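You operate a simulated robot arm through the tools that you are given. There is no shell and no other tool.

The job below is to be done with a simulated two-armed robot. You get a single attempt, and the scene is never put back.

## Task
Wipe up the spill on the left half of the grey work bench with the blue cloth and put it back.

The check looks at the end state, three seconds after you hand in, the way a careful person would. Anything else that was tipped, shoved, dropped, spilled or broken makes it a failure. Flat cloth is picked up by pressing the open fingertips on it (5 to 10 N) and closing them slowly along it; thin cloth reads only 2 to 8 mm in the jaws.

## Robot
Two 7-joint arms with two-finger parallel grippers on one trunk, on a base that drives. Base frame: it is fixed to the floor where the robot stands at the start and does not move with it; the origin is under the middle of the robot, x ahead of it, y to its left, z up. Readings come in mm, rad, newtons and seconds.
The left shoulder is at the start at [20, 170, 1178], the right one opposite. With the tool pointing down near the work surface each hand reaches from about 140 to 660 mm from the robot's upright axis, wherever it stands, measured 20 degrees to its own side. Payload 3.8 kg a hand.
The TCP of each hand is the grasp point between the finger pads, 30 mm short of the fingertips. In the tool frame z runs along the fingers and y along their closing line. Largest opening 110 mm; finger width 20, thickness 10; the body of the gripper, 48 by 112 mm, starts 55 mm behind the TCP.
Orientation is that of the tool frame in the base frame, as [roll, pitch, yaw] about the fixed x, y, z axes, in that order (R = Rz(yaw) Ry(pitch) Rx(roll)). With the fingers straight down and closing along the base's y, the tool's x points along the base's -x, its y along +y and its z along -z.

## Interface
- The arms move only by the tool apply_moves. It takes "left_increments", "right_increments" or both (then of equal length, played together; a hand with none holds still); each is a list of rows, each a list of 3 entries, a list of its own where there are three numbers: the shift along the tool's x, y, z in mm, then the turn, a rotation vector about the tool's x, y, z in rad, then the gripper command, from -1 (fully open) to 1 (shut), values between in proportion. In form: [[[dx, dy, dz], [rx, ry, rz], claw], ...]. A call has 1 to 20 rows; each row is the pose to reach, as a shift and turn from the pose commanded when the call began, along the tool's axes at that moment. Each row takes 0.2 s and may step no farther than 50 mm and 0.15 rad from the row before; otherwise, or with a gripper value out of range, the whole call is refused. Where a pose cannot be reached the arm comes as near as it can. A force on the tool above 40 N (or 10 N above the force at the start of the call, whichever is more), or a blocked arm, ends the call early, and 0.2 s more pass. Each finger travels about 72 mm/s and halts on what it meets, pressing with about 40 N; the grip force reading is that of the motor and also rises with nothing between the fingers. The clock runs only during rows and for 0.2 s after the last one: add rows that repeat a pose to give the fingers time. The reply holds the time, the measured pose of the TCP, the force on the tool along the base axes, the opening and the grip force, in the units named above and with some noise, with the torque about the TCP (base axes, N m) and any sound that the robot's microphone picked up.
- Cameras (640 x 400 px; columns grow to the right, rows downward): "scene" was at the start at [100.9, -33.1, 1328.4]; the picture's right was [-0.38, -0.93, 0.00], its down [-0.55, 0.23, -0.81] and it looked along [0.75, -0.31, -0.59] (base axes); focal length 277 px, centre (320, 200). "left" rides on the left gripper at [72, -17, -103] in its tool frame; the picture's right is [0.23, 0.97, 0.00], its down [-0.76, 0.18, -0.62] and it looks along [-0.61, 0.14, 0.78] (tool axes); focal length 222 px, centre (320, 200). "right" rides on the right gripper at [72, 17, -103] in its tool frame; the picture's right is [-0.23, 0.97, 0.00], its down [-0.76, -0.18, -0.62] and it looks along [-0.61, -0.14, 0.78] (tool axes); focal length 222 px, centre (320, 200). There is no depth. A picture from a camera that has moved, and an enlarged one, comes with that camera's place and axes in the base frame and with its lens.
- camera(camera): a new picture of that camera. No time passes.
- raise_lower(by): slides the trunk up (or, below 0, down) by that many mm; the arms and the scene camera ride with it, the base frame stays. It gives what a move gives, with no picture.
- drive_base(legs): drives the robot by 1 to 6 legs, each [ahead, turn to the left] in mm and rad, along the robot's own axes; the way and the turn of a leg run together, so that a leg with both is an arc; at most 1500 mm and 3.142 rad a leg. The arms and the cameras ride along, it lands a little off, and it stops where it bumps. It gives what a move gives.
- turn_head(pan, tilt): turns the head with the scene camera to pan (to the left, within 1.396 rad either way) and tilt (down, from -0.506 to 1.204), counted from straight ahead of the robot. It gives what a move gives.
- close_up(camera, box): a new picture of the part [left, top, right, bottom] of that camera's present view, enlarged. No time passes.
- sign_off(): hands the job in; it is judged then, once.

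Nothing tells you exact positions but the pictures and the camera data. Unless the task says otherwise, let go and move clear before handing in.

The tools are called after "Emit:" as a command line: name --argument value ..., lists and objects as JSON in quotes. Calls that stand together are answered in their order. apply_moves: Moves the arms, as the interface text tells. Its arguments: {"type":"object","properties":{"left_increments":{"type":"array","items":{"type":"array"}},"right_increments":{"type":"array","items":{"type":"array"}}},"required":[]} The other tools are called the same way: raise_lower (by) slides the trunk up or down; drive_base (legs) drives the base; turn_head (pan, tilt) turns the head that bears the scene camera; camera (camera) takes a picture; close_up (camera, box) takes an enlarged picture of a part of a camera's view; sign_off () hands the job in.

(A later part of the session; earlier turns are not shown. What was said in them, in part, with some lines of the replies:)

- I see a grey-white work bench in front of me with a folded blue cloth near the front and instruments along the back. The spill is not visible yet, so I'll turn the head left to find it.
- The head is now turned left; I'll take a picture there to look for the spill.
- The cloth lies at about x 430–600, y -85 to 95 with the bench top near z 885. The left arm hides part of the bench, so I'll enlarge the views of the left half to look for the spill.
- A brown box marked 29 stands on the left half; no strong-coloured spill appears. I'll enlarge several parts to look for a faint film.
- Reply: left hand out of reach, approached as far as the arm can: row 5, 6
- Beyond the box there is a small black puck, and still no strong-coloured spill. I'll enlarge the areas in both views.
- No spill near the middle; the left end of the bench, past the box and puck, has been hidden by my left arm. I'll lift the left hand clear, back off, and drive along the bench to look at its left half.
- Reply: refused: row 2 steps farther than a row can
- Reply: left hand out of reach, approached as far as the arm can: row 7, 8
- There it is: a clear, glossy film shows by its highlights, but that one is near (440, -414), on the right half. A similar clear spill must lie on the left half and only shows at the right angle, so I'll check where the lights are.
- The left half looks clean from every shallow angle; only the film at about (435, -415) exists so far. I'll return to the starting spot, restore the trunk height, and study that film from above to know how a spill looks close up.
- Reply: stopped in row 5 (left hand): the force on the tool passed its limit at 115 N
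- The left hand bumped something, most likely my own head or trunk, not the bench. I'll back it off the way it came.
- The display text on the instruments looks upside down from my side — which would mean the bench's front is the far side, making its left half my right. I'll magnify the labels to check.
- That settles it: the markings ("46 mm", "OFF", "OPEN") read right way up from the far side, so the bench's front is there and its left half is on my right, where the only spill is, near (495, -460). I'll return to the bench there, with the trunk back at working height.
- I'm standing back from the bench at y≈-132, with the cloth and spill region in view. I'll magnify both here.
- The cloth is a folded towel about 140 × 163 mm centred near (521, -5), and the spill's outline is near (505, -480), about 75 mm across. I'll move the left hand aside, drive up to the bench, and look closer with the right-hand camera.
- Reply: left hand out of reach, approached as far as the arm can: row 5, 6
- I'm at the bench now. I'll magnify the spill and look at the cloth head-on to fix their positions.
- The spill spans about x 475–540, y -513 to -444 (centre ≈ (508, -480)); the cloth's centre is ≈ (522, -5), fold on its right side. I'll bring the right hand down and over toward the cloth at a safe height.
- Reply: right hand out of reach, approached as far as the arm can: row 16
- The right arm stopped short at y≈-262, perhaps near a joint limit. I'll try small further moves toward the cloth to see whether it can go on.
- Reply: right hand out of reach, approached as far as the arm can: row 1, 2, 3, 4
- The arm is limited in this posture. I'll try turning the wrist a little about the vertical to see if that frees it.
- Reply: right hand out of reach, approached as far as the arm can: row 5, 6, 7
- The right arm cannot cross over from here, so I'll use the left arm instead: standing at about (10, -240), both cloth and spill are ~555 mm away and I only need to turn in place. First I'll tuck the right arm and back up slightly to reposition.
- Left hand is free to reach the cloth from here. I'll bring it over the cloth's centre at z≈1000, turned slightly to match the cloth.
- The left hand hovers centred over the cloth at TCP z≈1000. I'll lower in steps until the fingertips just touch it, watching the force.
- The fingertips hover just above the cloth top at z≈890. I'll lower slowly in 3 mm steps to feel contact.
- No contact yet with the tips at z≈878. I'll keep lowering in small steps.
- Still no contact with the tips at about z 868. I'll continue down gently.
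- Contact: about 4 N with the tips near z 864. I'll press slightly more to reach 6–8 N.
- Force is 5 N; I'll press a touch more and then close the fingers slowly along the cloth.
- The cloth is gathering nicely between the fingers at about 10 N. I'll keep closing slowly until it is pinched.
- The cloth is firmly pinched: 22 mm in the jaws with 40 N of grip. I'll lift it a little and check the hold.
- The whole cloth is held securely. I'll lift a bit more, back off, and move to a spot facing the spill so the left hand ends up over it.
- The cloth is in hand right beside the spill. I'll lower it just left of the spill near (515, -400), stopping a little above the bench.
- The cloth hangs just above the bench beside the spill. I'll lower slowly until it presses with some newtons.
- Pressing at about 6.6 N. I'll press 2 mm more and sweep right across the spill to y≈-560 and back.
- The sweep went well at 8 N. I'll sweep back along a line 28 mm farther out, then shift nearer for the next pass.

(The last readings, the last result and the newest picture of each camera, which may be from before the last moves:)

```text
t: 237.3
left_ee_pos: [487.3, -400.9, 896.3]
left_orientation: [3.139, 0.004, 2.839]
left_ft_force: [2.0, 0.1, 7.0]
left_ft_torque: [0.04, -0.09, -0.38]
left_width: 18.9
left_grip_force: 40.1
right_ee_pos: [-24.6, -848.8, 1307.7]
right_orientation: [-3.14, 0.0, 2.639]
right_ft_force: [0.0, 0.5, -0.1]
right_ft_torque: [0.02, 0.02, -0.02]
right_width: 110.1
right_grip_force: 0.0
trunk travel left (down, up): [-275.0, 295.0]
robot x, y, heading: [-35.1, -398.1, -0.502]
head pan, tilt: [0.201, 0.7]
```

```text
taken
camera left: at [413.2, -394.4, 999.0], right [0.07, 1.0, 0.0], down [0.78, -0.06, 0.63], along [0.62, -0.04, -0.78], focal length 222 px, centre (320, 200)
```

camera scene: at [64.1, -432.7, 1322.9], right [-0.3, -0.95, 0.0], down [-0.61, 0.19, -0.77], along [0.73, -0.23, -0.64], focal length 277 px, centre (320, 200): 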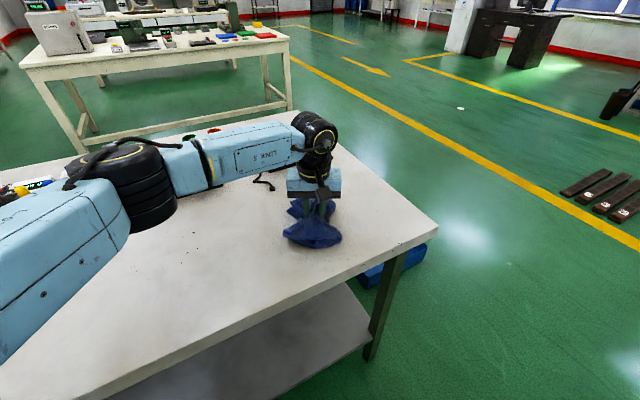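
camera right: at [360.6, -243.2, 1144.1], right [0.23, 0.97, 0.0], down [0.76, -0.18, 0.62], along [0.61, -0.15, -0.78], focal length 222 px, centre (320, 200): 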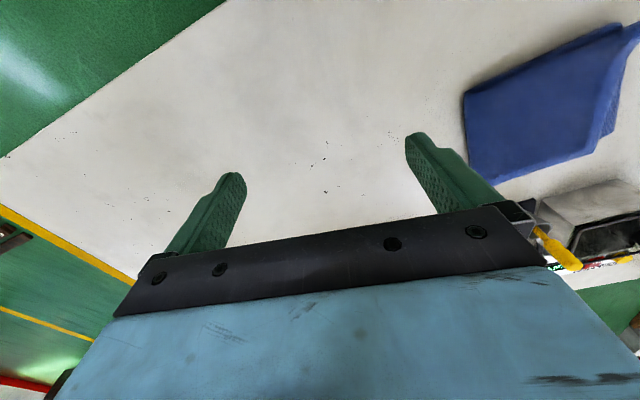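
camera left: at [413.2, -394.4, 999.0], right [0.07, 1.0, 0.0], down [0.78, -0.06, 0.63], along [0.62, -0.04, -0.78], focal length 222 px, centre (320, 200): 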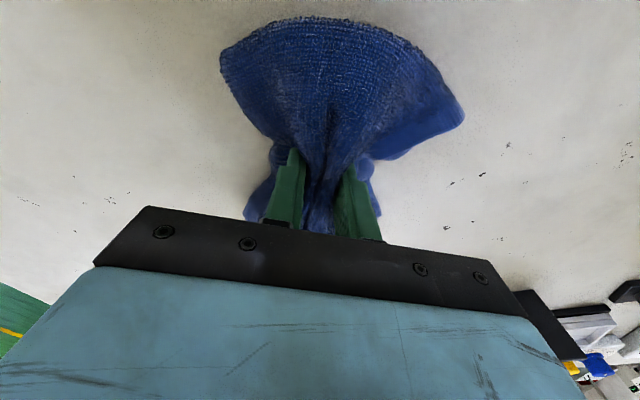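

Next pass along x≈487 to the right and back along x≈502, keeping the same pressure.

Emit:
apply_moves --left_increments '[[[-4.8, -15.3, 0.5], [0, 0, 0], 1], [[-9.6, -30.5, 0.5], [0, 0, 0], 1], [[-14.3, -45.8, 0.5], [0, 0, 0], 1], [[-19.1, -61.1, 0.5], [0, 0, 0], 1], [[-23.9, -76.3, 0.5], [0, 0, 0], 1], [[-28.7, -91.6, 0.5], [0, 0, 0], 1], [[-33.4, -106.9, 0.5], [0, 0, 0], 1], [[-38.2, -122.2, 0.5], [0, 0, 0], 1], [[-43, -137.4, 0.5], [0, 0, 0], 1], [[-47.8, -152.7, 0.5], [0, 0, 0], 1], [[-62.1, -148.2, 0.5], [0, 0, 0], 1], [[-57.3, -132.9, 0.5], [0, 0, 0], 1], [[-52.5, -117.7, 0.5], [0, 0, 0], 1], [[-47.8, -102.4, 0.5], [0, 0, 0], 1], [[-43, -87.1, 0.5], [0, 0, 0], 1], [[-38.2, -71.9, 0.5], [0, 0, 0], 1], [[-33.4, -56.6, 0.5], [0, 0, 0], 1], [[-28.6, -41.3, 0.5], [0, 0, 0], 1], [[-23.9, -26, 0.5], [0, 0, 0], 1], [[-19.1, -10.8, 0.5], [0, 0, 0], 1]]'

Emit:
close_up --camera "scene" --box '[220, 170, 400, 282]'

```text
t: 241.5
left_ee_pos: [503.5, -415.6, 895.8]
left_orientation: [3.138, 0.002, 2.841]
left_ft_force: [0.2, -3.0, 8.7]
left_ft_torque: [-0.06, -0.02, -0.37]
left_width: 19.3
left_grip_force: 40.1
right_ee_pos: [-24.2, -847.8, 1309.3]
right_orientation: [-3.141, 0.0, 2.638]
right_ft_force: [-0.7, -0.6, -0.3]
right_ft_torque: [0.01, 0.0, 0.01]
right_width: 110.2
right_grip_force: 0.0
trunk travel left (down, up): [-275.0, 295.0]
robot x, y, heading: [-33.3, -396.5, -0.506]
head pan, tilt: [0.201, 0.7]
```

```text
3.56 times, centred on (310, 226) of scene
camera zoom: at [64.1, -432.8, 1322.9], right [-0.3, -0.95, 0.0], down [-0.61, 0.19, -0.77], along [0.73, -0.23, -0.64], focal length 985 px, centre (356, 108)
```

zoom: 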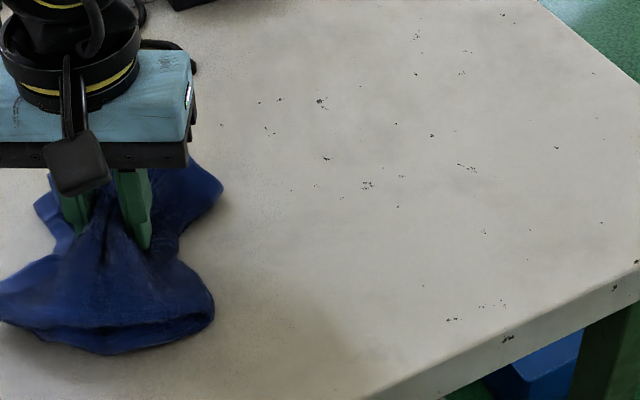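

The passes look good. I'll add cross strokes along the bench's depth over the spill area to be thorough.

Emit:
apply_moves --left_increments '[[[-16.3, -5.1, 0], [0, 0, 0], 1], [[-32.5, -10.2, 0], [0, 0, 0], 1], [[-48.8, -15.4, 0], [0, 0, 0], 1], [[-65.1, -20.5, 0], [0, 0, 0], 1], [[-50.1, -25.2, 0], [0, 0, 0], 1], [[-35.1, -29.9, 0], [0, 0, 0], 1], [[-20.1, -34.6, 0], [0, 0, 0], 1], [[-5.1, -39.2, 0], [0, 0, 0], 1], [[9.9, -43.9, 0], [0, 0, 0], 1], [[24.9, -48.6, 0], [0, 0, 0], 1], [[39.9, -53.3, 0], [0, 0, 0], 1], [[36.2, -65.3, 0], [0, 0, 0], 1], [[32.4, -77.2, 0], [0, 0, 0], 1], [[17.4, -72.5, 0], [0, 0, 0], 1], [[2.4, -67.8, 0], [0, 0, 0], 1], [[-12.6, -63.1, 0], [0, 0, 0], 1], [[-27.6, -58.4, 0], [0, 0, 0], 1], [[-42.6, -53.8, 0], [0, 0, 0], 1], [[-57.6, -49.1, 0], [0, 0, 0], 1], [[-72.6, -44.4, 0], [0, 0, 0], 1]]'

Emit:
camera --camera "left"

```text
t: 245.7
left_ee_pos: [557.2, -480.4, 895.8]
left_orientation: [3.138, 0.004, 2.838]
left_ft_force: [-2.9, -0.2, 6.6]
left_ft_torque: [0.05, 0.06, -0.35]
left_width: 19.2
left_grip_force: 40.9
right_ee_pos: [-24.5, -847.3, 1307.5]
right_orientation: [-3.139, 0.002, 2.638]
right_ft_force: [-0.4, -0.3, 0.0]
right_ft_torque: [0.02, -0.05, 0.0]
right_width: 109.9
right_grip_force: 0.0
trunk travel left (down, up): [-275.0, 295.0]
robot x, y, heading: [-34.7, -397.8, -0.506]
head pan, tilt: [0.201, 0.7]
```

```text
taken
camera left: at [483.9, -474.4, 998.9], right [0.07, 1.0, 0.0], down [0.78, -0.06, 0.63], along [0.62, -0.05, -0.78], focal length 222 px, centre (320, 200)
```

left: 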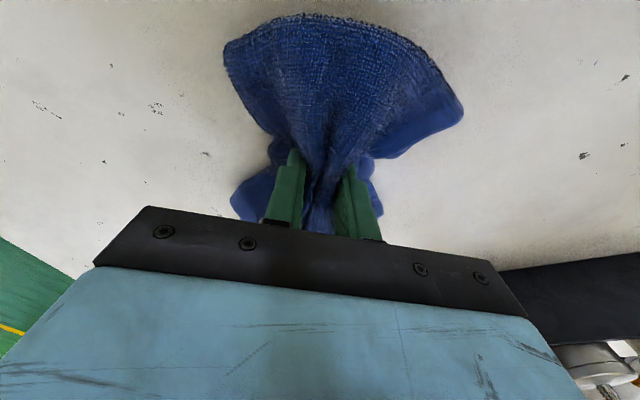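

I'll finish with strokes along y≈-510 and y≈-492, then lift and inspect.

Emit:
apply_moves --left_increments '[[[-4.5, -14.3, 0], [0, 0, 0], 1], [[-9, -28.6, 0], [0, 0, 0], 1], [[5.9, -33.3, 0], [0, 0, 0], 1], [[20.7, -37.9, 0], [0, 0, 0], 1], [[35.6, -42.6, 0], [0, 0, 0], 1], [[50.4, -47.2, 0], [0, 0, 0], 1], [[65.3, -51.9, 0], [0, 0, 0], 1], [[80.1, -56.6, 0], [0, 0, 0], 1], [[95, -61.2, 0], [0, 0, 0], 1], [[100.4, -44, 0], [0, 0, 0], 1], [[85.5, -39.4, 0], [0, 0, 0], 1], [[70.7, -34.7, 0], [0, 0, 0], 1], [[55.8, -30.1, 0], [0, 0, 0], 1], [[41, -25.4, 0], [0, 0, 0], 1], [[26.1, -20.8, 0], [0, 0, 0], 1], [[11.3, -16.1, 0], [0, 0, 0], 1], [[-3.6, -11.5, 0], [0, 0, 0], 1], [[-3.6, -11.5, -30], [0, 0, 0], 1], [[-3.6, -11.5, -70], [0, 0, 0], 1], [[-3.6, -11.5, -110], [0, 0, 0], 1]]'

Emit:
camera --camera "left"

Emit:
close_up --camera "scene" --box '[220, 170, 400, 282]'

```text
t: 249.9
left_ee_pos: [558.3, -491.3, 1005.4]
left_orientation: [3.138, 0.003, 2.84]
left_ft_force: [-0.8, 0.0, -0.5]
left_ft_torque: [0.05, -0.02, -0.37]
left_width: 19.5
left_grip_force: 39.9
right_ee_pos: [-23.8, -848.7, 1307.3]
right_orientation: [-3.141, 0.001, 2.637]
right_ft_force: [-0.4, -0.3, 0.5]
right_ft_torque: [0.03, -0.01, 0.0]
right_width: 109.9
right_grip_force: 0.1
trunk travel left (down, up): [-275.0, 295.0]
robot x, y, heading: [-35.3, -399.1, -0.499]
head pan, tilt: [0.201, 0.7]
```

```text
taken
camera left: at [484.3, -486.6, 1108.3], right [0.07, 1.0, 0.0], down [0.78, -0.06, 0.63], along [0.62, -0.04, -0.78], focal length 222 px, centre (320, 200)
```

left: 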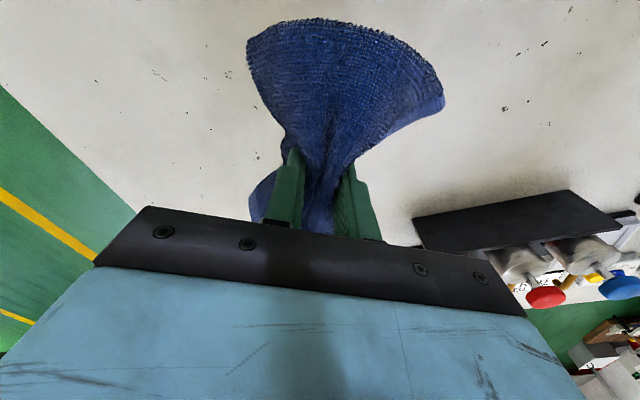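

```text
3.56 times, centred on (310, 226) of scene
camera zoom: at [64.5, -432.9, 1322.8], right [-0.3, -0.95, 0.0], down [-0.61, 0.19, -0.77], along [0.73, -0.23, -0.64], focal length 985 px, centre (356, 108)
```

zoom: 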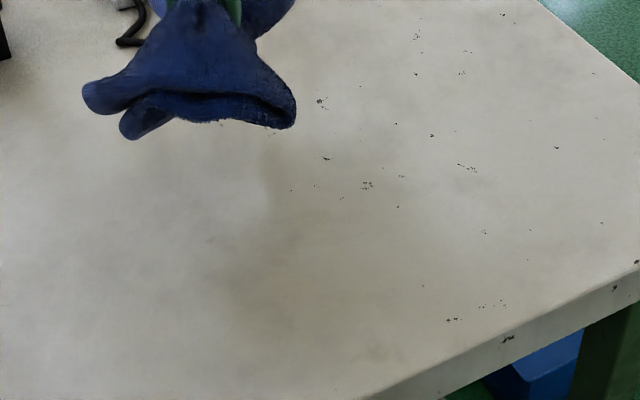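

The area under the cloth looks dry from above, but I must confirm at the angles where the film showed before. I'll back off to the earlier viewpoint (robot at (-188, -132)) with the cloth held up, and compare.

Emit:
apply_moves --left_increments '[[[0, 0, -30], [0, 0, 0], 1], [[0, 0, -60], [0, 0, 0], 1]]'

Emit:
drive_base --legs '[[0, -0.547], [-308, 0], [0, 1.043]]'

Emit:
turn_head --pan -0.5 --tilt 0.6

Emit:
camera --camera "scene"

Emit:
close_up --camera "scene" --box '[240, 160, 400, 260]'

```text
t: 250.5
left_ee_pos: [558.5, -492.4, 1066.1]
left_orientation: [3.139, 0.002, 2.838]
left_ft_force: [0.6, 0.0, -0.3]
left_ft_torque: [0.06, -0.02, -0.34]
left_width: 19.2
left_grip_force: 40.1
right_ee_pos: [-24.8, -848.3, 1308.5]
right_orientation: [-3.139, 0.001, 2.638]
right_ft_force: [0.1, 0.7, -0.4]
right_ft_torque: [0.01, -0.03, -0.04]
right_width: 110.2
right_grip_force: 0.0
trunk travel left (down, up): [-275.0, 295.0]
robot x, y, heading: [-34.3, -398.3, -0.502]
head pan, tilt: [0.201, 0.7]
```

```text
t: 256.8
left_ee_pos: [377.1, 67.4, 1065.5]
left_orientation: [3.139, 0.003, -2.947]
left_ft_force: [0.4, 0.5, -0.7]
left_ft_torque: [0.06, 0.0, -0.47]
left_width: 18.2
left_grip_force: 40.1
right_ee_pos: [36.0, -520.9, 1309.2]
right_orientation: [-3.139, 0.001, 3.136]
right_ft_force: [0.3, 0.2, 0.1]
right_ft_torque: [-0.01, 0.0, -0.02]
right_width: 110.0
right_grip_force: 0.1
trunk travel left (down, up): [-275.0, 295.0]
robot x, y, heading: [-184.0, -131.5, -0.002]
head pan, tilt: [0.201, 0.7]
```

```text
t: 257.8
left_ee_pos: [378.0, 68.2, 1065.6]
left_orientation: [3.139, 0.004, -2.946]
left_ft_force: [0.2, -0.5, -0.1]
left_ft_torque: [0.04, -0.01, -0.46]
left_width: 18.3
left_grip_force: 40.1
right_ee_pos: [35.7, -520.9, 1309.1]
right_orientation: [-3.14, 0.001, 3.136]
right_ft_force: [0.7, 1.0, 0.1]
right_ft_torque: [-0.01, -0.02, -0.01]
right_width: 110.1
right_grip_force: 0.1
trunk travel left (down, up): [-275.0, 295.0]
robot x, y, heading: [-186.1, -132.1, -0.004]
head pan, tilt: [-0.499, 0.6]
```

```text
taken
camera scene: at [-90.4, -173.4, 1331.4], right [-0.48, -0.88, 0.0], down [-0.49, 0.27, -0.82], along [0.72, -0.4, -0.57], focal length 277 px, centre (320, 200)
```

scene: 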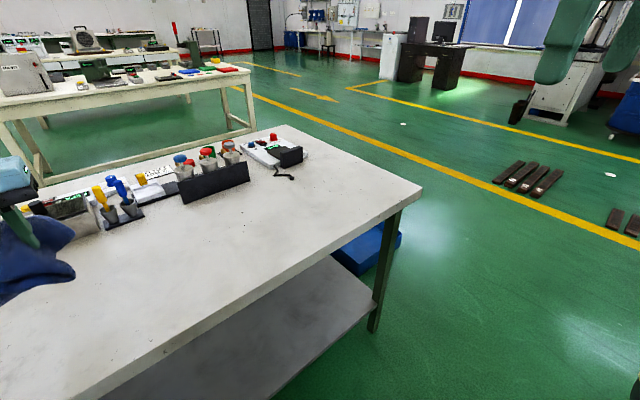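

```text
4.00 times, centred on (320, 210) of scene
camera zoom: at [-90.4, -173.4, 1331.4], right [-0.48, -0.88, 0.0], down [-0.49, 0.27, -0.82], along [0.72, -0.4, -0.57], focal length 1109 px, centre (320, 160)
```

zoom: 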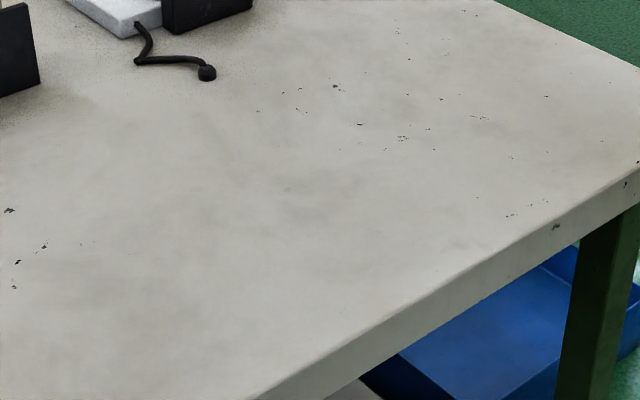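

The bright glint that was here before is gone. I'll magnify this spot further to make sure nothing is left.

Emit:
close_up --camera "scene" --box '[280, 185, 360, 235]'

Emit:
close_up --camera "scene" --box '[260, 180, 380, 255]'

```text
8.00 times, centred on (320, 210) of scene
camera zoom: at [-90.4, -173.4, 1331.4], right [-0.48, -0.88, 0.0], down [-0.49, 0.27, -0.82], along [0.72, -0.4, -0.57], focal length 2217 px, centre (320, 120)
```

zoom: 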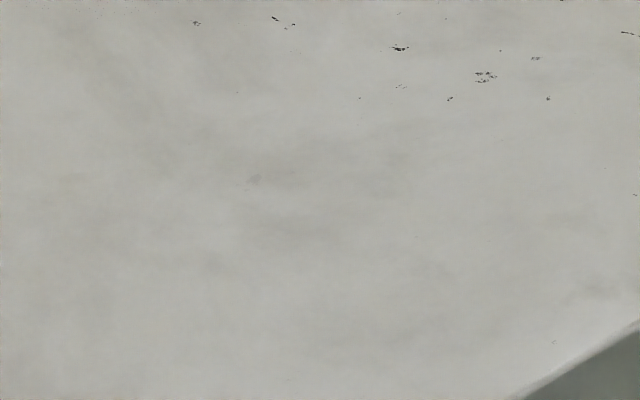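

```text
5.33 times, centred on (320, 218) of scene
camera zoom: at [-90.4, -173.4, 1331.4], right [-0.48, -0.88, 0.0], down [-0.49, 0.27, -0.82], along [0.72, -0.4, -0.57], focal length 1478 px, centre (320, 107)
```

zoom: 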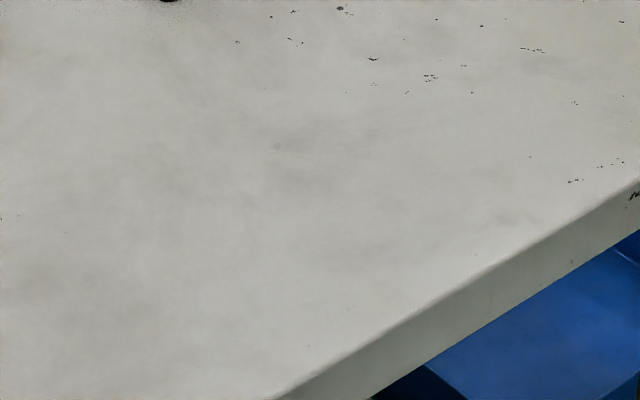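

A tiny grey smudge remains near (486, -467), maybe texture, maybe residue. I'll raise the cloth higher and return to the earlier low viewpoint, where the film had been clearly visible, for a direct comparison.

Emit:
apply_moves --left_increments '[[[10, 0, -40], [0, 0, 0], 1], [[20, 0, -80], [0, 0, 0], 1], [[30, 0, -120], [0, 0, 0], 1], [[40, 0, -160], [0, 0, 0], 1]]'

Emit:
drive_base --legs '[[0, 1.944], [351, 0], [0, -1.215]]'

Emit:
raise_lower --by -170

Emit:
turn_head --pan -1.3 --tilt 0.3

Emit:
camera --camera "scene"

Emit:
close_up --camera "scene" --box '[270, 170, 430, 270]'

Emit:
close_up --camera "scene" --box '[310, 180, 390, 230]'

```text
t: 258.8
left_ee_pos: [337.2, 60.9, 1226.2]
left_orientation: [3.137, 0.002, -2.945]
left_ft_force: [-0.4, 0.5, -1.6]
left_ft_torque: [0.08, 0.01, -0.49]
left_width: 18.3
left_grip_force: 40.4
right_ee_pos: [34.9, -522.3, 1307.9]
right_orientation: [-3.139, 0.002, 3.135]
right_ft_force: [-0.1, -0.1, -0.2]
right_ft_torque: [0.0, -0.02, 0.0]
right_width: 110.0
right_grip_force: 0.1
trunk travel left (down, up): [-275.0, 295.0]
robot x, y, heading: [-189.1, -130.0, -0.005]
head pan, tilt: [-0.499, 0.6]
```

```text
t: 268.7
left_ee_pos: [-51.8, 693.2, 1225.1]
left_orientation: [3.137, 0.003, -2.206]
left_ft_force: [0.6, 0.8, -0.4]
left_ft_torque: [0.03, 0.04, 0.42]
left_width: 14.7
left_grip_force: 40.0
right_ee_pos: [118.0, 59.3, 1307.3]
right_orientation: [-3.141, 0.001, -2.406]
right_ft_force: [0.0, -0.1, 0.6]
right_ft_torque: [0.0, 0.03, -0.02]
right_width: 109.8
right_grip_force: 0.1
trunk travel left (down, up): [-275.0, 295.0]
robot x, y, heading: [-312.5, 198.0, 0.734]
head pan, tilt: [-0.499, 0.6]
```

```text
t: 270.6
left_ee_pos: [-51.6, 694.1, 1055.2]
left_orientation: [3.14, 0.002, -2.207]
left_ft_force: [-0.2, -0.2, 0.6]
left_ft_torque: [0.01, 0.01, 0.43]
left_width: 14.8
left_grip_force: 40.4
right_ee_pos: [118.4, 59.3, 1138.0]
right_orientation: [-3.14, 0.002, -2.407]
right_ft_force: [0.4, 0.5, -0.5]
right_ft_torque: [0.01, 0.0, 0.01]
right_width: 110.0
right_grip_force: 0.1
trunk travel left (down, up): [-105.0, 465.0]
robot x, y, heading: [-312.1, 197.3, 0.735]
head pan, tilt: [-0.499, 0.6]
```

```text
t: 271.8
left_ee_pos: [-52.5, 694.5, 1055.5]
left_orientation: [3.138, 0.003, -2.204]
left_ft_force: [0.4, -1.0, -1.4]
left_ft_torque: [0.0, 0.0, 0.44]
left_width: 14.5
left_grip_force: 39.8
right_ee_pos: [117.9, 59.2, 1137.5]
right_orientation: [-3.14, -0.001, -2.406]
right_ft_force: [0.7, 0.5, 0.6]
right_ft_torque: [0.01, 0.02, 0.02]
right_width: 110.2
right_grip_force: 0.1
trunk travel left (down, up): [-105.0, 465.0]
robot x, y, heading: [-309.7, 199.1, 0.734]
head pan, tilt: [-1.3, 0.3]
```

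```text
taken
camera scene: at [-218.0, 161.6, 1188.9], right [-0.53, -0.84, 0.0], down [-0.25, 0.16, -0.96], along [0.81, -0.51, -0.3], focal length 277 px, centre (320, 200)
```

scene: 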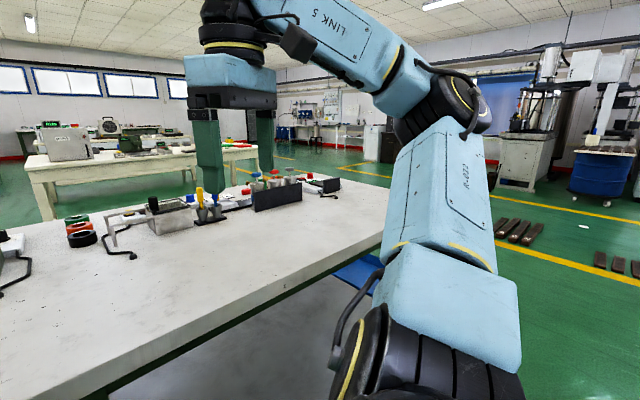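

```text
4.00 times, centred on (350, 220) of scene
camera zoom: at [-218.0, 161.6, 1188.9], right [-0.53, -0.84, 0.0], down [-0.25, 0.16, -0.96], along [0.81, -0.51, -0.3], focal length 1109 px, centre (200, 120)
```

zoom: 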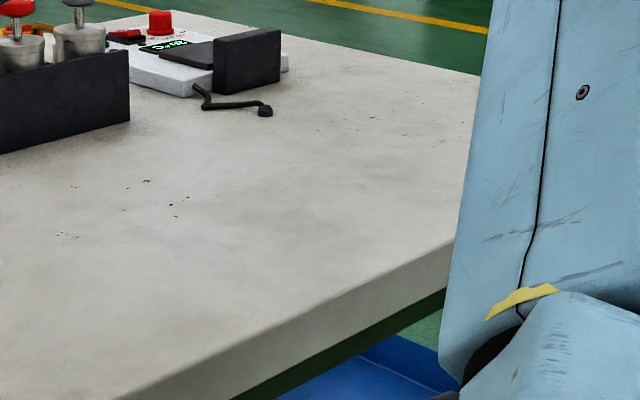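

```text
8.00 times, centred on (350, 205) of scene
camera zoom: at [-218.0, 161.6, 1188.9], right [-0.53, -0.84, 0.0], down [-0.25, 0.16, -0.96], along [0.81, -0.51, -0.3], focal length 2217 px, centre (80, 160)
```

zoom: 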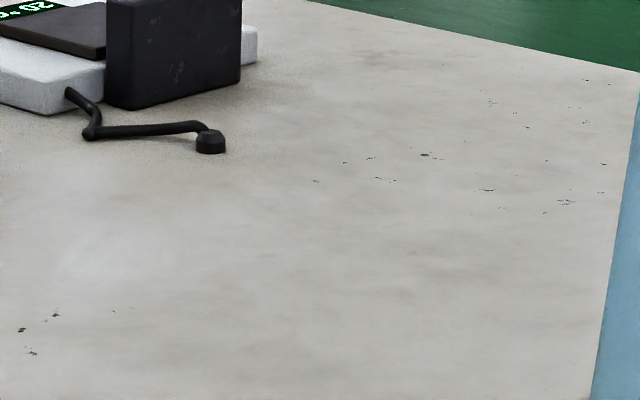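

The translucent patch is gone from this viewpoint. A tiny mark remains near (486, -467); I'll magnify it strongly to tell residue from bench texture.

Emit:
close_up --camera "scene" --box '[340, 198, 380, 223]'

Emit:
close_up --camera "scene" --box '[353, 206, 369, 216]'

```text
16.00 times, centred on (360, 210) of scene
camera zoom: at [-218.0, 161.6, 1188.9], right [-0.53, -0.84, 0.0], down [-0.25, 0.16, -0.96], along [0.81, -0.51, -0.3], focal length 4434 px, centre (-320, 32)
```

zoom: 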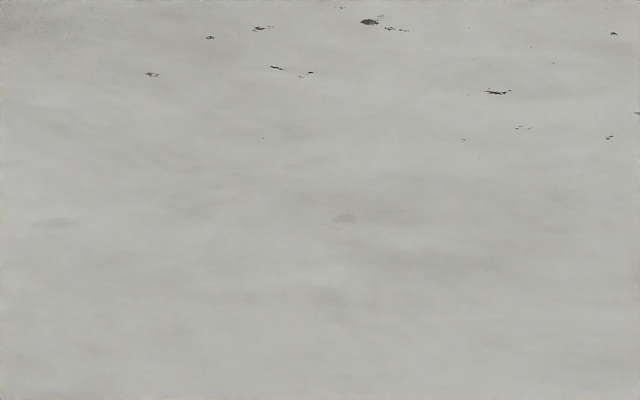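

```text
16.00 times, centred on (361, 211) of scene
camera zoom: at [-218.0, 161.6, 1188.9], right [-0.53, -0.84, 0.0], down [-0.25, 0.16, -0.96], along [0.81, -0.51, -0.3], focal length 4434 px, centre (-336, 24)
```

zoom: 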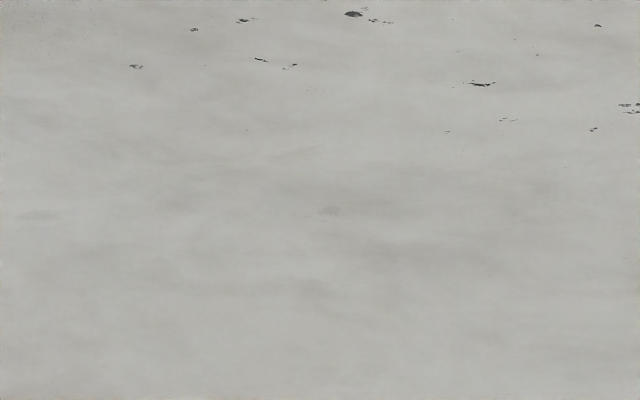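

The film is gone; the remaining mark has no gloss and matches other grey stains of the bench, and several strokes passed right over it. Now I'll raise the trunk and return to the spot from which I picked up the cloth.

Emit:
raise_lower --by 170

Emit:
drive_base --legs '[[0, -2.304], [437, 0], [0, 1.582], [312, 0]]'

Emit:
turn_head --pan 0.3 --tilt 0.75

Emit:
camera --camera "scene"

```text
t: 273.7
left_ee_pos: [-51.3, 694.0, 1225.3]
left_orientation: [3.138, 0.003, -2.204]
left_ft_force: [-0.3, 0.4, -1.2]
left_ft_torque: [0.04, 0.02, 0.39]
left_width: 14.7
left_grip_force: 41.0
right_ee_pos: [117.5, 58.7, 1307.9]
right_orientation: [-3.139, -0.001, -2.409]
right_ft_force: [0.3, -0.9, -0.2]
right_ft_torque: [0.02, 0.0, 0.01]
right_width: 109.9
right_grip_force: 0.1
trunk travel left (down, up): [-275.0, 295.0]
robot x, y, heading: [-309.2, 198.7, 0.734]
head pan, tilt: [-1.3, 0.3]
```

```text
t: 287.3
left_ee_pos: [528.3, -14.2, 1225.1]
left_orientation: [3.137, 0.003, -2.906]
left_ft_force: [-0.1, 0.0, -1.0]
left_ft_torque: [0.0, 0.01, -0.26]
left_width: 11.2
left_grip_force: 39.7
right_ee_pos: [250.1, -607.8, 1307.9]
right_orientation: [-3.141, 0.0, -3.109]
right_ft_force: [0.8, 0.4, 0.0]
right_ft_torque: [0.0, 0.05, -0.05]
right_width: 109.9
right_grip_force: 0.0
trunk travel left (down, up): [-275.0, 295.0]
robot x, y, heading: [9.3, -226.8, 0.033]
head pan, tilt: [-1.3, 0.3]
```

```text
t: 289.0
left_ee_pos: [527.4, -13.6, 1224.5]
left_orientation: [3.141, 0.004, -2.907]
left_ft_force: [0.2, -0.3, -0.2]
left_ft_torque: [0.0, 0.03, -0.26]
left_width: 10.9
left_grip_force: 40.0
right_ee_pos: [249.3, -607.7, 1308.9]
right_orientation: [-3.142, 0.002, -3.107]
right_ft_force: [-0.3, -1.6, -0.4]
right_ft_torque: [0.0, 0.01, 0.01]
right_width: 110.0
right_grip_force: 0.0
trunk travel left (down, up): [-275.0, 295.0]
robot x, y, heading: [8.5, -222.4, 0.036]
head pan, tilt: [0.3, 0.75]
```

```text
taken
camera scene: at [107.8, -198.4, 1318.5], right [0.33, -0.94, 0.0], down [-0.64, -0.22, -0.73], along [0.69, 0.24, -0.68], focal length 277 px, centre (320, 200)
```

scene: 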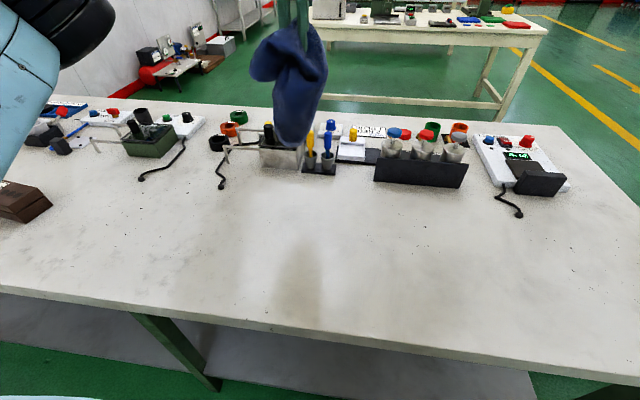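

The jaw reading has dropped from 19 to 11 mm — the cloth is creeping out of the grip. I'll check how it hangs before lowering it promptly.

Emit:
camera --camera "left"

Emit:
close_up --camera "scene" --box '[200, 0, 400, 125]'

```text
taken
camera left: at [461.5, -47.1, 1328.2], right [-0.45, 0.89, 0.0], down [0.7, 0.35, 0.63], along [0.56, 0.28, -0.78], focal length 222 px, centre (320, 200)
```

left: 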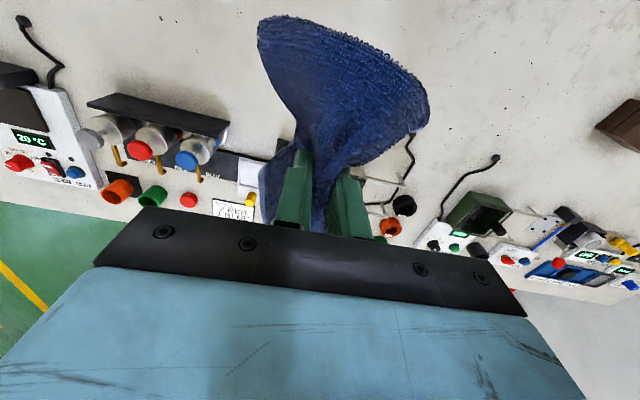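

```text
3.20 times, centred on (300, 62) of scene
camera zoom: at [107.8, -198.4, 1318.5], right [0.33, -0.94, 0.0], down [-0.64, -0.22, -0.73], along [0.69, 0.24, -0.68], focal length 887 px, centre (384, 640)
```

zoom: 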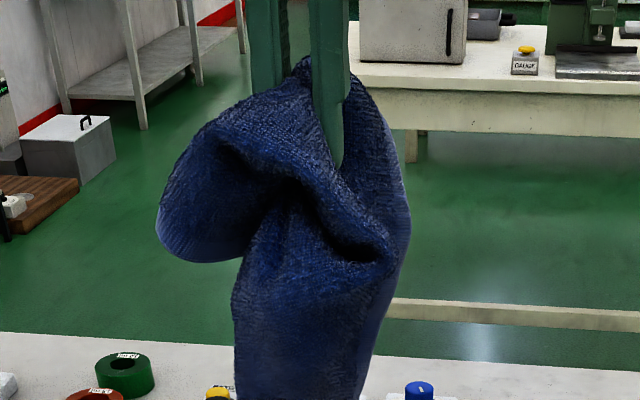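

The lower layers have slid free and hang about 170 mm below the fingers, but the top is still held. I'll bring it down gently over its original place, with the hanging end landing toward the far side, then lay it back toward me.

Emit:
apply_moves --left_increments '[[[-7, -0.7, 18], [0, 0, 0], 1], [[-14, -1.4, 37], [0, 0, 0], 1], [[-21, -2.1, 56], [0, 0, 0], 1], [[-28, -2.8, 75], [0, 0, 0], 1], [[-35, -3.4, 94], [0, 0, 0], 1], [[-42, -4.1, 113], [0, 0, 0], 1], [[-50, -4.8, 132], [0, 0, 0], 1], [[-57.3, -5.5, 150], [0, 0, 0], 1]]'

Emit:
camera --camera "scene"

Emit:
camera --camera "left"

```text
t: 290.8
left_ee_pos: [586.8, -6.0, 1075.1]
left_orientation: [3.139, 0.001, -2.905]
left_ft_force: [0.3, 0.6, -0.3]
left_ft_torque: [-0.03, 0.01, -0.24]
left_width: 11.2
left_grip_force: 40.1
right_ee_pos: [249.8, -608.9, 1308.3]
right_orientation: [-3.14, 0.0, -3.106]
right_ft_force: [-0.6, -0.4, 0.1]
right_ft_torque: [-0.03, -0.04, 0.02]
right_width: 109.7
right_grip_force: 0.0
trunk travel left (down, up): [-275.0, 295.0]
robot x, y, heading: [9.6, -224.8, 0.036]
head pan, tilt: [0.3, 0.75]
```

```text
taken
camera scene: at [108.1, -198.3, 1318.5], right [0.33, -0.94, 0.0], down [-0.64, -0.22, -0.73], along [0.69, 0.24, -0.68], focal length 277 px, centre (320, 200)
```

scene: 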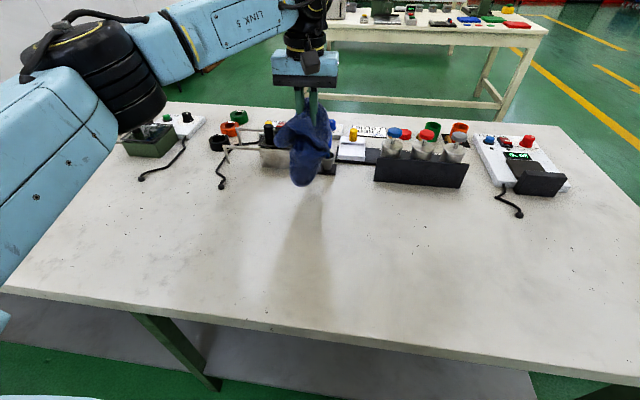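

```text
taken
camera left: at [520.0, -38.5, 1177.7], right [-0.45, 0.89, 0.0], down [0.7, 0.35, 0.63], along [0.56, 0.28, -0.78], focal length 222 px, centre (320, 200)
```

left: 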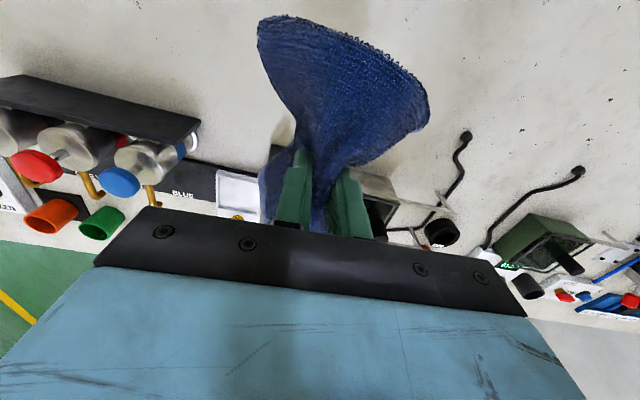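

The hanging end is now just above the bench. I'll check the clearance to the cups behind it before laying it down.

Emit:
close_up --camera "scene" --box '[220, 80, 400, 192]'

Emit:
close_up --camera "left" --box '[200, 90, 460, 252]'

```text
3.56 times, centred on (310, 136) of scene
camera zoom: at [108.1, -198.3, 1318.5], right [0.33, -0.94, 0.0], down [-0.64, -0.22, -0.73], along [0.69, 0.24, -0.68], focal length 985 px, centre (356, 428)
```

zoom: 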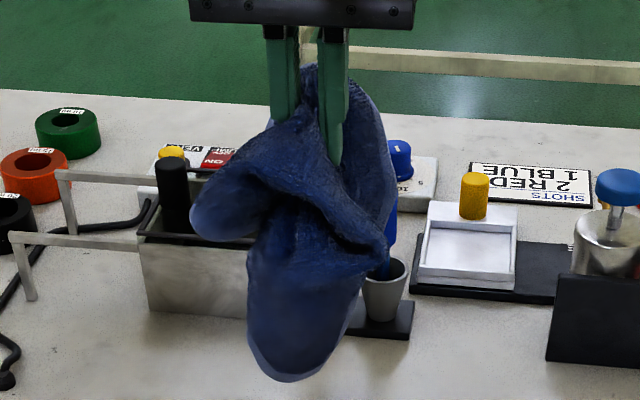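

```text
2.46 times, centred on (330, 171) of left
camera zoom: at [520.0, -38.5, 1177.7], right [-0.45, 0.89, 0.0], down [0.7, 0.35, 0.63], along [0.56, 0.28, -0.78], focal length 547 px, centre (295, 271)
```

zoom: 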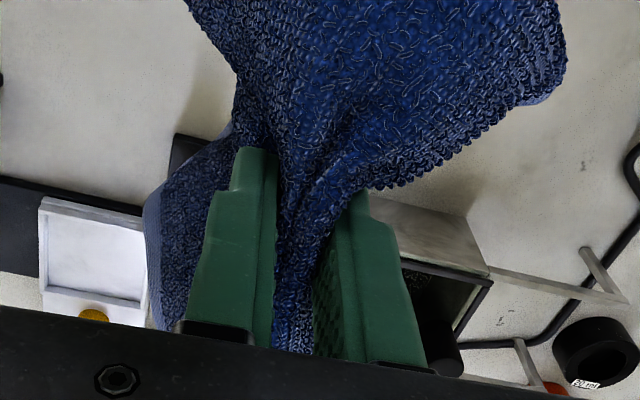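

There is about 50 mm between the far flap and the screwdriver handles, and I'll be moving away from them. I'll lower while drawing the hand toward me so the towel lays down flat.

Emit:
apply_moves --left_increments '[[[2.9, 0.7, 13], [0, 0, 0], 1], [[5.8, 1.4, 26], [0, 0, 0], 1], [[8.7, 2.1, 40], [0, 0, 0], 1], [[17.4, 4.2, 53], [0, 0, 0], 1], [[26.2, 6.3, 66], [0, 0, 0], 1], [[34.9, 8.4, 79], [0, 0, 0], 1], [[43.6, 10.5, 92], [0, 0, 0], 1], [[52.4, 12.6, 105], [0, 0, 0], 1], [[61.1, 14.7, 118], [0, 0, 0], 1], [[69.9, 16.8, 131], [0, 0, 0], 1], [[78.6, 18.9, 144], [0, 0, 0], 1]]'

Emit:
camera --camera "scene"

Emit:
close_up --camera "scene" --box '[200, 110, 400, 235]'

Emit:
camera --camera "left"

```text
t: 293.2
left_ee_pos: [503.8, -5.1, 932.2]
left_orientation: [3.14, 0.005, -2.904]
left_ft_force: [-0.7, 0.2, 0.3]
left_ft_torque: [-0.03, 0.02, -0.29]
left_width: 11.1
left_grip_force: 39.7
right_ee_pos: [249.2, -607.6, 1308.7]
right_orientation: [-3.139, 0.001, -3.107]
right_ft_force: [-0.3, 1.0, -0.7]
right_ft_torque: [0.03, -0.02, 0.02]
right_width: 110.0
right_grip_force: 0.0
trunk travel left (down, up): [-275.0, 295.0]
robot x, y, heading: [11.8, -228.5, 0.036]
head pan, tilt: [0.3, 0.75]
```

```text
taken
camera scene: at [107.7, -198.3, 1318.5], right [0.33, -0.94, 0.0], down [-0.64, -0.22, -0.73], along [0.69, 0.24, -0.68], focal length 277 px, centre (320, 200)
```

scene: 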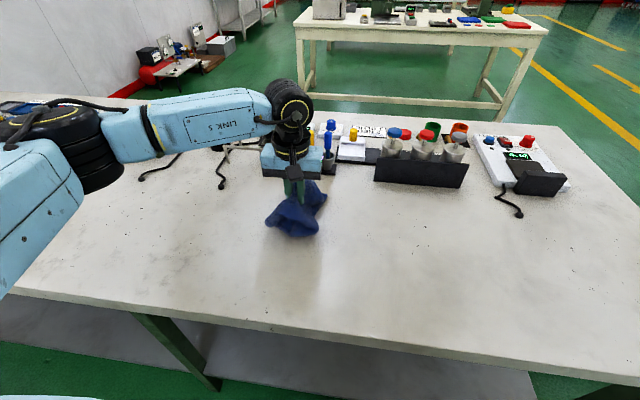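

```text
3.20 times, centred on (300, 172) of scene
camera zoom: at [107.7, -198.3, 1318.5], right [0.33, -0.94, 0.0], down [-0.64, -0.22, -0.73], along [0.69, 0.24, -0.68], focal length 887 px, centre (384, 288)
```

zoom: 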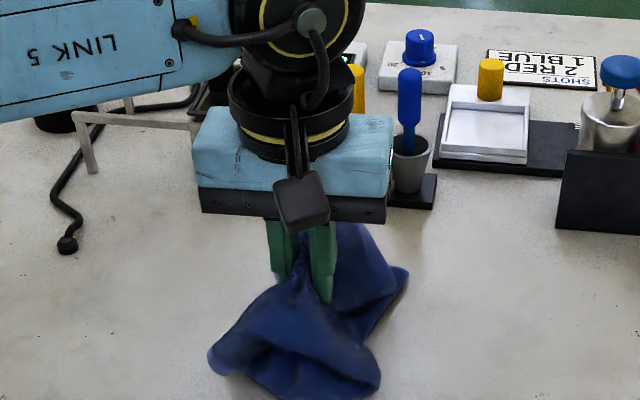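

```text
taken
camera left: at [438.4, -38.0, 1034.1], right [-0.45, 0.89, 0.0], down [0.7, 0.35, 0.63], along [0.56, 0.28, -0.78], focal length 222 px, centre (320, 200)
```

left: 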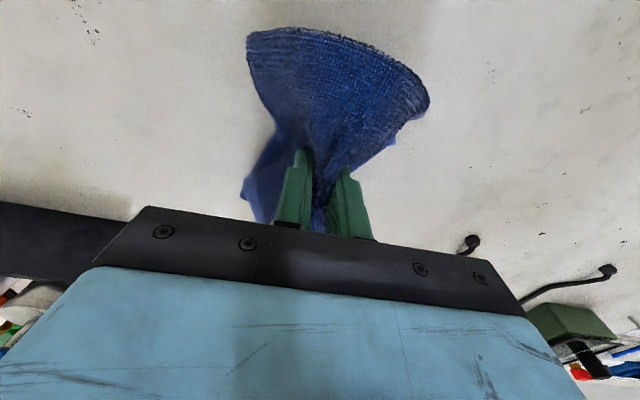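

The towel is settling on its place. I'll lower the last bit until there is light contact.

Emit:
apply_moves --left_increments '[[[1, 0, 8], [0, 0, 0], 1], [[2, 0, 16], [0, 0, 0], 1], [[3, 0, 24], [0, 0, 0], 1], [[3, 0, 29], [0, 0, 0], 1], [[3, 0, 29], [0, 0, 0], 1]]'

```text
t: 294.4
left_ee_pos: [501.8, -7.0, 903.5]
left_orientation: [-3.141, 0.005, -2.906]
left_ft_force: [1.6, -1.2, 7.1]
left_ft_torque: [-0.03, -0.07, -0.27]
left_width: 11.0
left_grip_force: 40.0
right_ee_pos: [247.8, -608.5, 1308.5]
right_orientation: [-3.139, 0.002, -3.108]
right_ft_force: [-1.2, 0.2, -0.3]
right_ft_torque: [-0.01, 0.01, 0.02]
right_width: 110.0
right_grip_force: 0.0
trunk travel left (down, up): [-275.0, 295.0]
robot x, y, heading: [8.9, -227.3, 0.028]
head pan, tilt: [0.3, 0.75]
```

Contact at 7 N. I'll open the fingers slowly while pressed so they spread the gathered towel back out.

Emit:
apply_moves --left_increments '[[[0, 0, 0], [0, 0, 0], 0.75], [[0, 0, 0], [0, 0, 0], 0.65], [[0, 0, 0], [0, 0, 0], 0.55], [[0, 0, 0], [0, 0, 0], 0.45], [[0, 0, 0], [0, 0, 0], 0.35], [[0, 0, 0], [0, 0, 0], 0.25], [[0, 0, 0], [0, 0, 0], 0.15], [[0, 0, 0], [0, 0, 0], 0.05], [[0, 0, 0], [0, 0, 0], -0.05], [[0, 0, 0], [0, 0, 0], -0.15], [[0, 0, 0], [0, 0, 0], -0.25]]'

Emit:
close_up --camera "scene" --box '[200, 110, 400, 235]'

Emit:
camera --camera "left"

```text
t: 296.8
left_ee_pos: [502.0, -5.0, 900.9]
left_orientation: [3.139, 0.004, -2.905]
left_ft_force: [-0.6, 0.3, 2.4]
left_ft_torque: [-0.07, -0.02, -0.05]
left_width: 68.3
left_grip_force: 0.1
right_ee_pos: [249.0, -608.5, 1308.0]
right_orientation: [-3.139, 0.002, -3.106]
right_ft_force: [0.4, 0.0, 0.1]
right_ft_torque: [-0.03, 0.0, -0.04]
right_width: 110.3
right_grip_force: 0.0
trunk travel left (down, up): [-275.0, 295.0]
robot x, y, heading: [7.6, -227.0, 0.034]
head pan, tilt: [0.3, 0.75]
```

```text
3.20 times, centred on (300, 172) of scene
camera zoom: at [107.6, -198.4, 1318.6], right [0.33, -0.94, 0.0], down [-0.64, -0.22, -0.73], along [0.69, 0.24, -0.68], focal length 887 px, centre (384, 288)
```

zoom: 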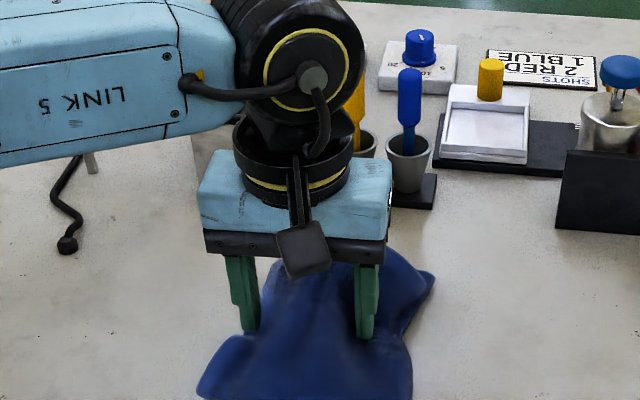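

```text
taken
camera left: at [435.1, -38.5, 1005.1], right [-0.45, 0.89, 0.0], down [0.7, 0.35, 0.63], along [0.56, 0.28, -0.78], focal length 222 px, centre (320, 200)
```

left: 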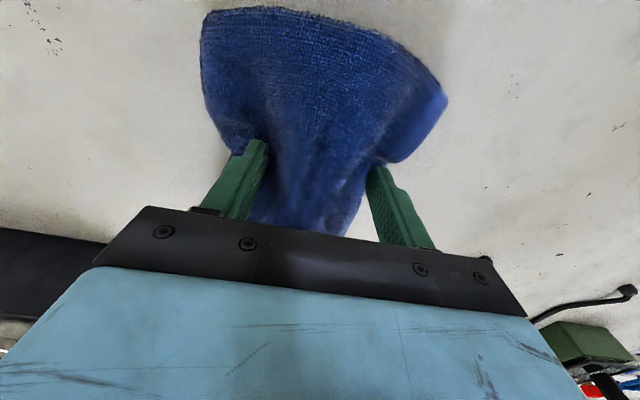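

The towel is spreading out nicely. I'll press a little more and open fully, then lift clear.

Emit:
apply_moves --left_increments '[[[0, 0, 3], [0, 0, 0], -0.25], [[0, 0, 3], [0, 0, 0], -0.35], [[0, 0, 3], [0, 0, 0], -0.45], [[0, 0, 3], [0, 0, 0], -0.55], [[0, 0, 3], [0, 0, 0], -0.65], [[0, 0, 3], [0, 0, 0], -0.75], [[0, 0, 3], [0, 0, 0], -0.85], [[0, 0, 3], [0, 0, 0], -1]]'

Emit:
apply_moves --left_increments '[[[0, 0, -10], [0, 0, 0], -1], [[0, 0, -30], [0, 0, 0], -1], [[0, 0, -60], [0, 0, 0], -1], [[0, 0, -100], [0, 0, 0], -1], [[20, 20, -140], [0, 0, 0], -1]]'

Emit:
camera --camera "left"

Emit:
close_up --camera "scene" --box '[200, 130, 400, 255]'

```text
t: 298.6
left_ee_pos: [501.1, -5.2, 898.8]
left_orientation: [3.141, 0.003, -2.908]
left_ft_force: [-0.9, 1.3, 5.0]
left_ft_torque: [-0.26, -0.06, 0.01]
left_width: 109.4
left_grip_force: 0.1
right_ee_pos: [248.2, -608.5, 1308.3]
right_orientation: [-3.141, 0.003, -3.107]
right_ft_force: [-0.1, 0.0, 0.5]
right_ft_torque: [-0.02, 0.0, 0.01]
right_width: 110.0
right_grip_force: 0.1
trunk travel left (down, up): [-275.0, 295.0]
robot x, y, heading: [11.2, -227.4, 0.037]
head pan, tilt: [0.3, 0.75]
```

```text
t: 299.8
left_ee_pos: [475.2, 9.8, 1040.5]
left_orientation: [3.141, 0.004, -2.907]
left_ft_force: [-0.1, -0.1, 0.8]
left_ft_torque: [-0.02, 0.0, -0.01]
left_width: 110.2
left_grip_force: 0.1
right_ee_pos: [248.3, -607.3, 1308.2]
right_orientation: [-3.14, 0.002, -3.109]
right_ft_force: [-1.0, 0.4, -0.4]
right_ft_torque: [-0.01, 0.0, 0.02]
right_width: 109.9
right_grip_force: 0.0
trunk travel left (down, up): [-275.0, 295.0]
robot x, y, heading: [8.5, -225.8, 0.039]
head pan, tilt: [0.3, 0.75]
```

```text
taken
camera left: at [409.6, -24.3, 1142.6], right [-0.45, 0.89, 0.0], down [0.7, 0.35, 0.63], along [0.56, 0.28, -0.78], focal length 222 px, centre (320, 200)
```

left: 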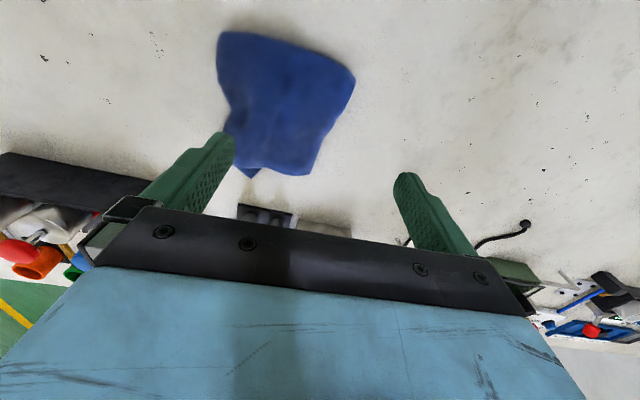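

```text
3.20 times, centred on (300, 192) of scene
camera zoom: at [106.8, -197.8, 1318.6], right [0.33, -0.94, 0.0], down [-0.64, -0.22, -0.73], along [0.69, 0.24, -0.68], focal length 887 px, centre (384, 224)
```

zoom: 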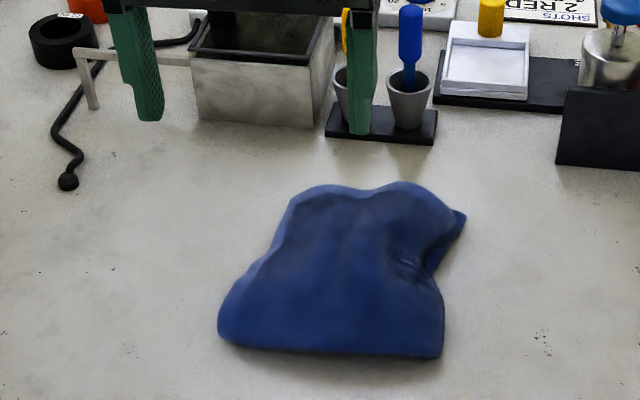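

The towel lies flat again on its old place (centre within about 3 cm of where it was). I'll retract the left hand upward and check the spill area and the surroundings once more.

Emit:
apply_moves --left_increments '[[[20, 20, -40], [0, 0, 0], -1], [[40, 40, -80], [0, 0, 0], -1], [[60, 60, -120], [0, 0, 0], -1], [[80, 90, -150], [0, 0, 0], -1], [[100, 120, -180], [0, 0, 0], -1], [[120, 150, -200], [0, 0, 0], -1]]'

Emit:
camera --camera "scene"

Emit:
close_up --camera "scene" --box '[200, 130, 400, 255]'

Emit:
turn_head --pan -0.5 --tilt 0.65

Emit:
camera --camera "scene"

Emit:
close_up --camera "scene" --box '[240, 170, 400, 270]'

```text
t: 301.2
left_ee_pos: [324.7, 126.4, 1240.6]
left_orientation: [3.141, 0.001, -2.907]
left_ft_force: [-0.1, -0.5, -0.7]
left_ft_torque: [-0.03, -0.03, 0.02]
left_width: 110.0
left_grip_force: 0.1
right_ee_pos: [248.0, -607.7, 1308.8]
right_orientation: [-3.141, 0.002, -3.105]
right_ft_force: [0.1, 0.8, 0.1]
right_ft_torque: [0.0, -0.01, -0.02]
right_width: 110.1
right_grip_force: 0.1
trunk travel left (down, up): [-275.0, 295.0]
robot x, y, heading: [7.8, -226.5, 0.035]
head pan, tilt: [0.3, 0.75]
```

```text
taken
camera scene: at [106.7, -197.9, 1318.6], right [0.33, -0.94, 0.0], down [-0.64, -0.22, -0.73], along [0.69, 0.24, -0.68], focal length 277 px, centre (320, 200)
```

scene: 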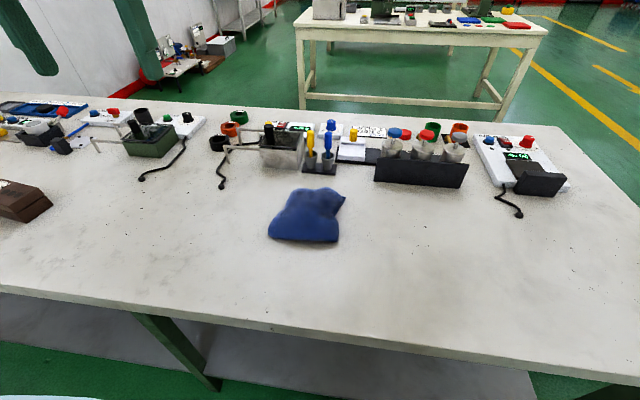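

```text
3.20 times, centred on (300, 192) of scene
camera zoom: at [106.7, -197.9, 1318.6], right [0.33, -0.94, 0.0], down [-0.64, -0.22, -0.73], along [0.69, 0.24, -0.68], focal length 887 px, centre (384, 224)
```

zoom: 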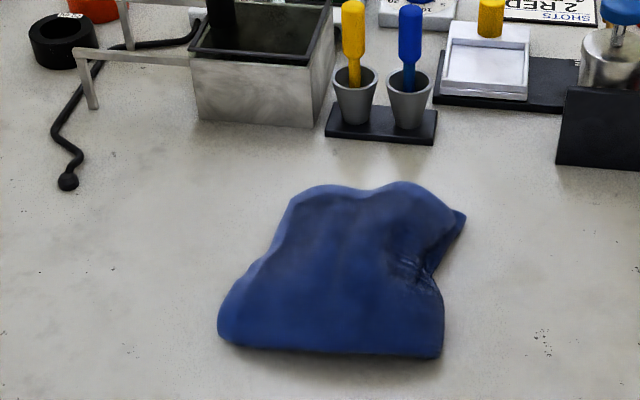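

```text
t: 302.3
left_ee_pos: [324.5, 124.3, 1239.6]
left_orientation: [3.137, 0.002, -2.905]
left_ft_force: [-0.4, -0.1, 0.0]
left_ft_torque: [-0.01, -0.01, 0.01]
left_width: 110.0
left_grip_force: 0.1
right_ee_pos: [248.7, -608.3, 1308.1]
right_orientation: [-3.139, 0.002, -3.106]
right_ft_force: [0.1, -0.7, -0.1]
right_ft_torque: [0.0, 0.0, 0.0]
right_width: 110.2
right_grip_force: 0.0
trunk travel left (down, up): [-275.0, 295.0]
robot x, y, heading: [8.1, -228.8, 0.034]
head pan, tilt: [-0.499, 0.649]
```

```text
taken
camera scene: at [107.2, -264.5, 1327.1], right [-0.45, -0.89, 0.0], down [-0.54, 0.27, -0.8], along [0.71, -0.36, -0.6], focal length 277 px, centre (320, 200)
```

scene: 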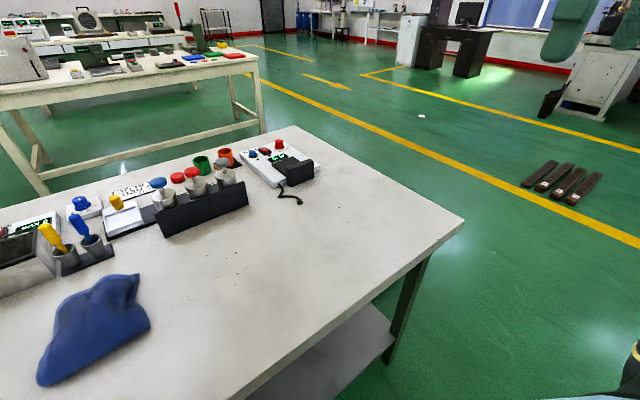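

```text
4.00 times, centred on (320, 220) of scene
camera zoom: at [107.2, -264.5, 1327.1], right [-0.45, -0.89, 0.0], down [-0.54, 0.27, -0.8], along [0.71, -0.36, -0.6], focal length 1109 px, centre (320, 120)
```

zoom: 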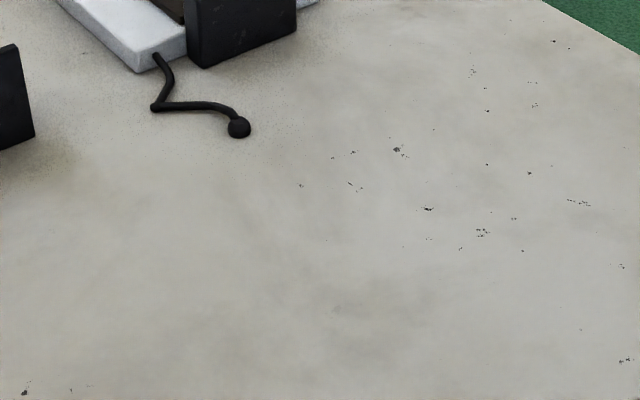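

The spill's place shows no film or glint any more, the towel lies flat on its old spot, and all instruments, the box and the puck stand untouched with both hands clear. I'll hand the job in.

Emit:
sign_off

```text
The job is handed in.
```

The spill is wiped up and the blue cloth is back where it was, lying flat but less neatly folded. The job is handed in; the check's result has not come back.

- **Which half:** I found only one spill, a clear film about 70 mm across near (508, -480). From where I started, that is on the right. The markings on the bench ("OFF", "46 mm") read the right way up from the far side, so I took that side as the bench's front, which makes this its left half. I searched the half on my own left from many angles and saw no film there.
- **Wiping:** I made passes across the spill in both directions at about 7–9 N. Afterwards, seen from the viewpoints where the film had shown before, the patch and its glint were gone. A grey mark about 5 mm across remains near (486, -467). It has no gloss and looks like the bench's other stains.
- **Cloth:** Its centre is roughly 30–35 mm to the right of where it started. It began to slip in the grip on the way back, so I laid it down again and opened the fingers slowly to spread it.
- **Bump:** While I was searching, the left hand hit something with a 115 N peak, most likely my own body. Pictures taken afterwards show nothing on the bench moved.

Everything else on the bench looks as it was, and both hands are clear.
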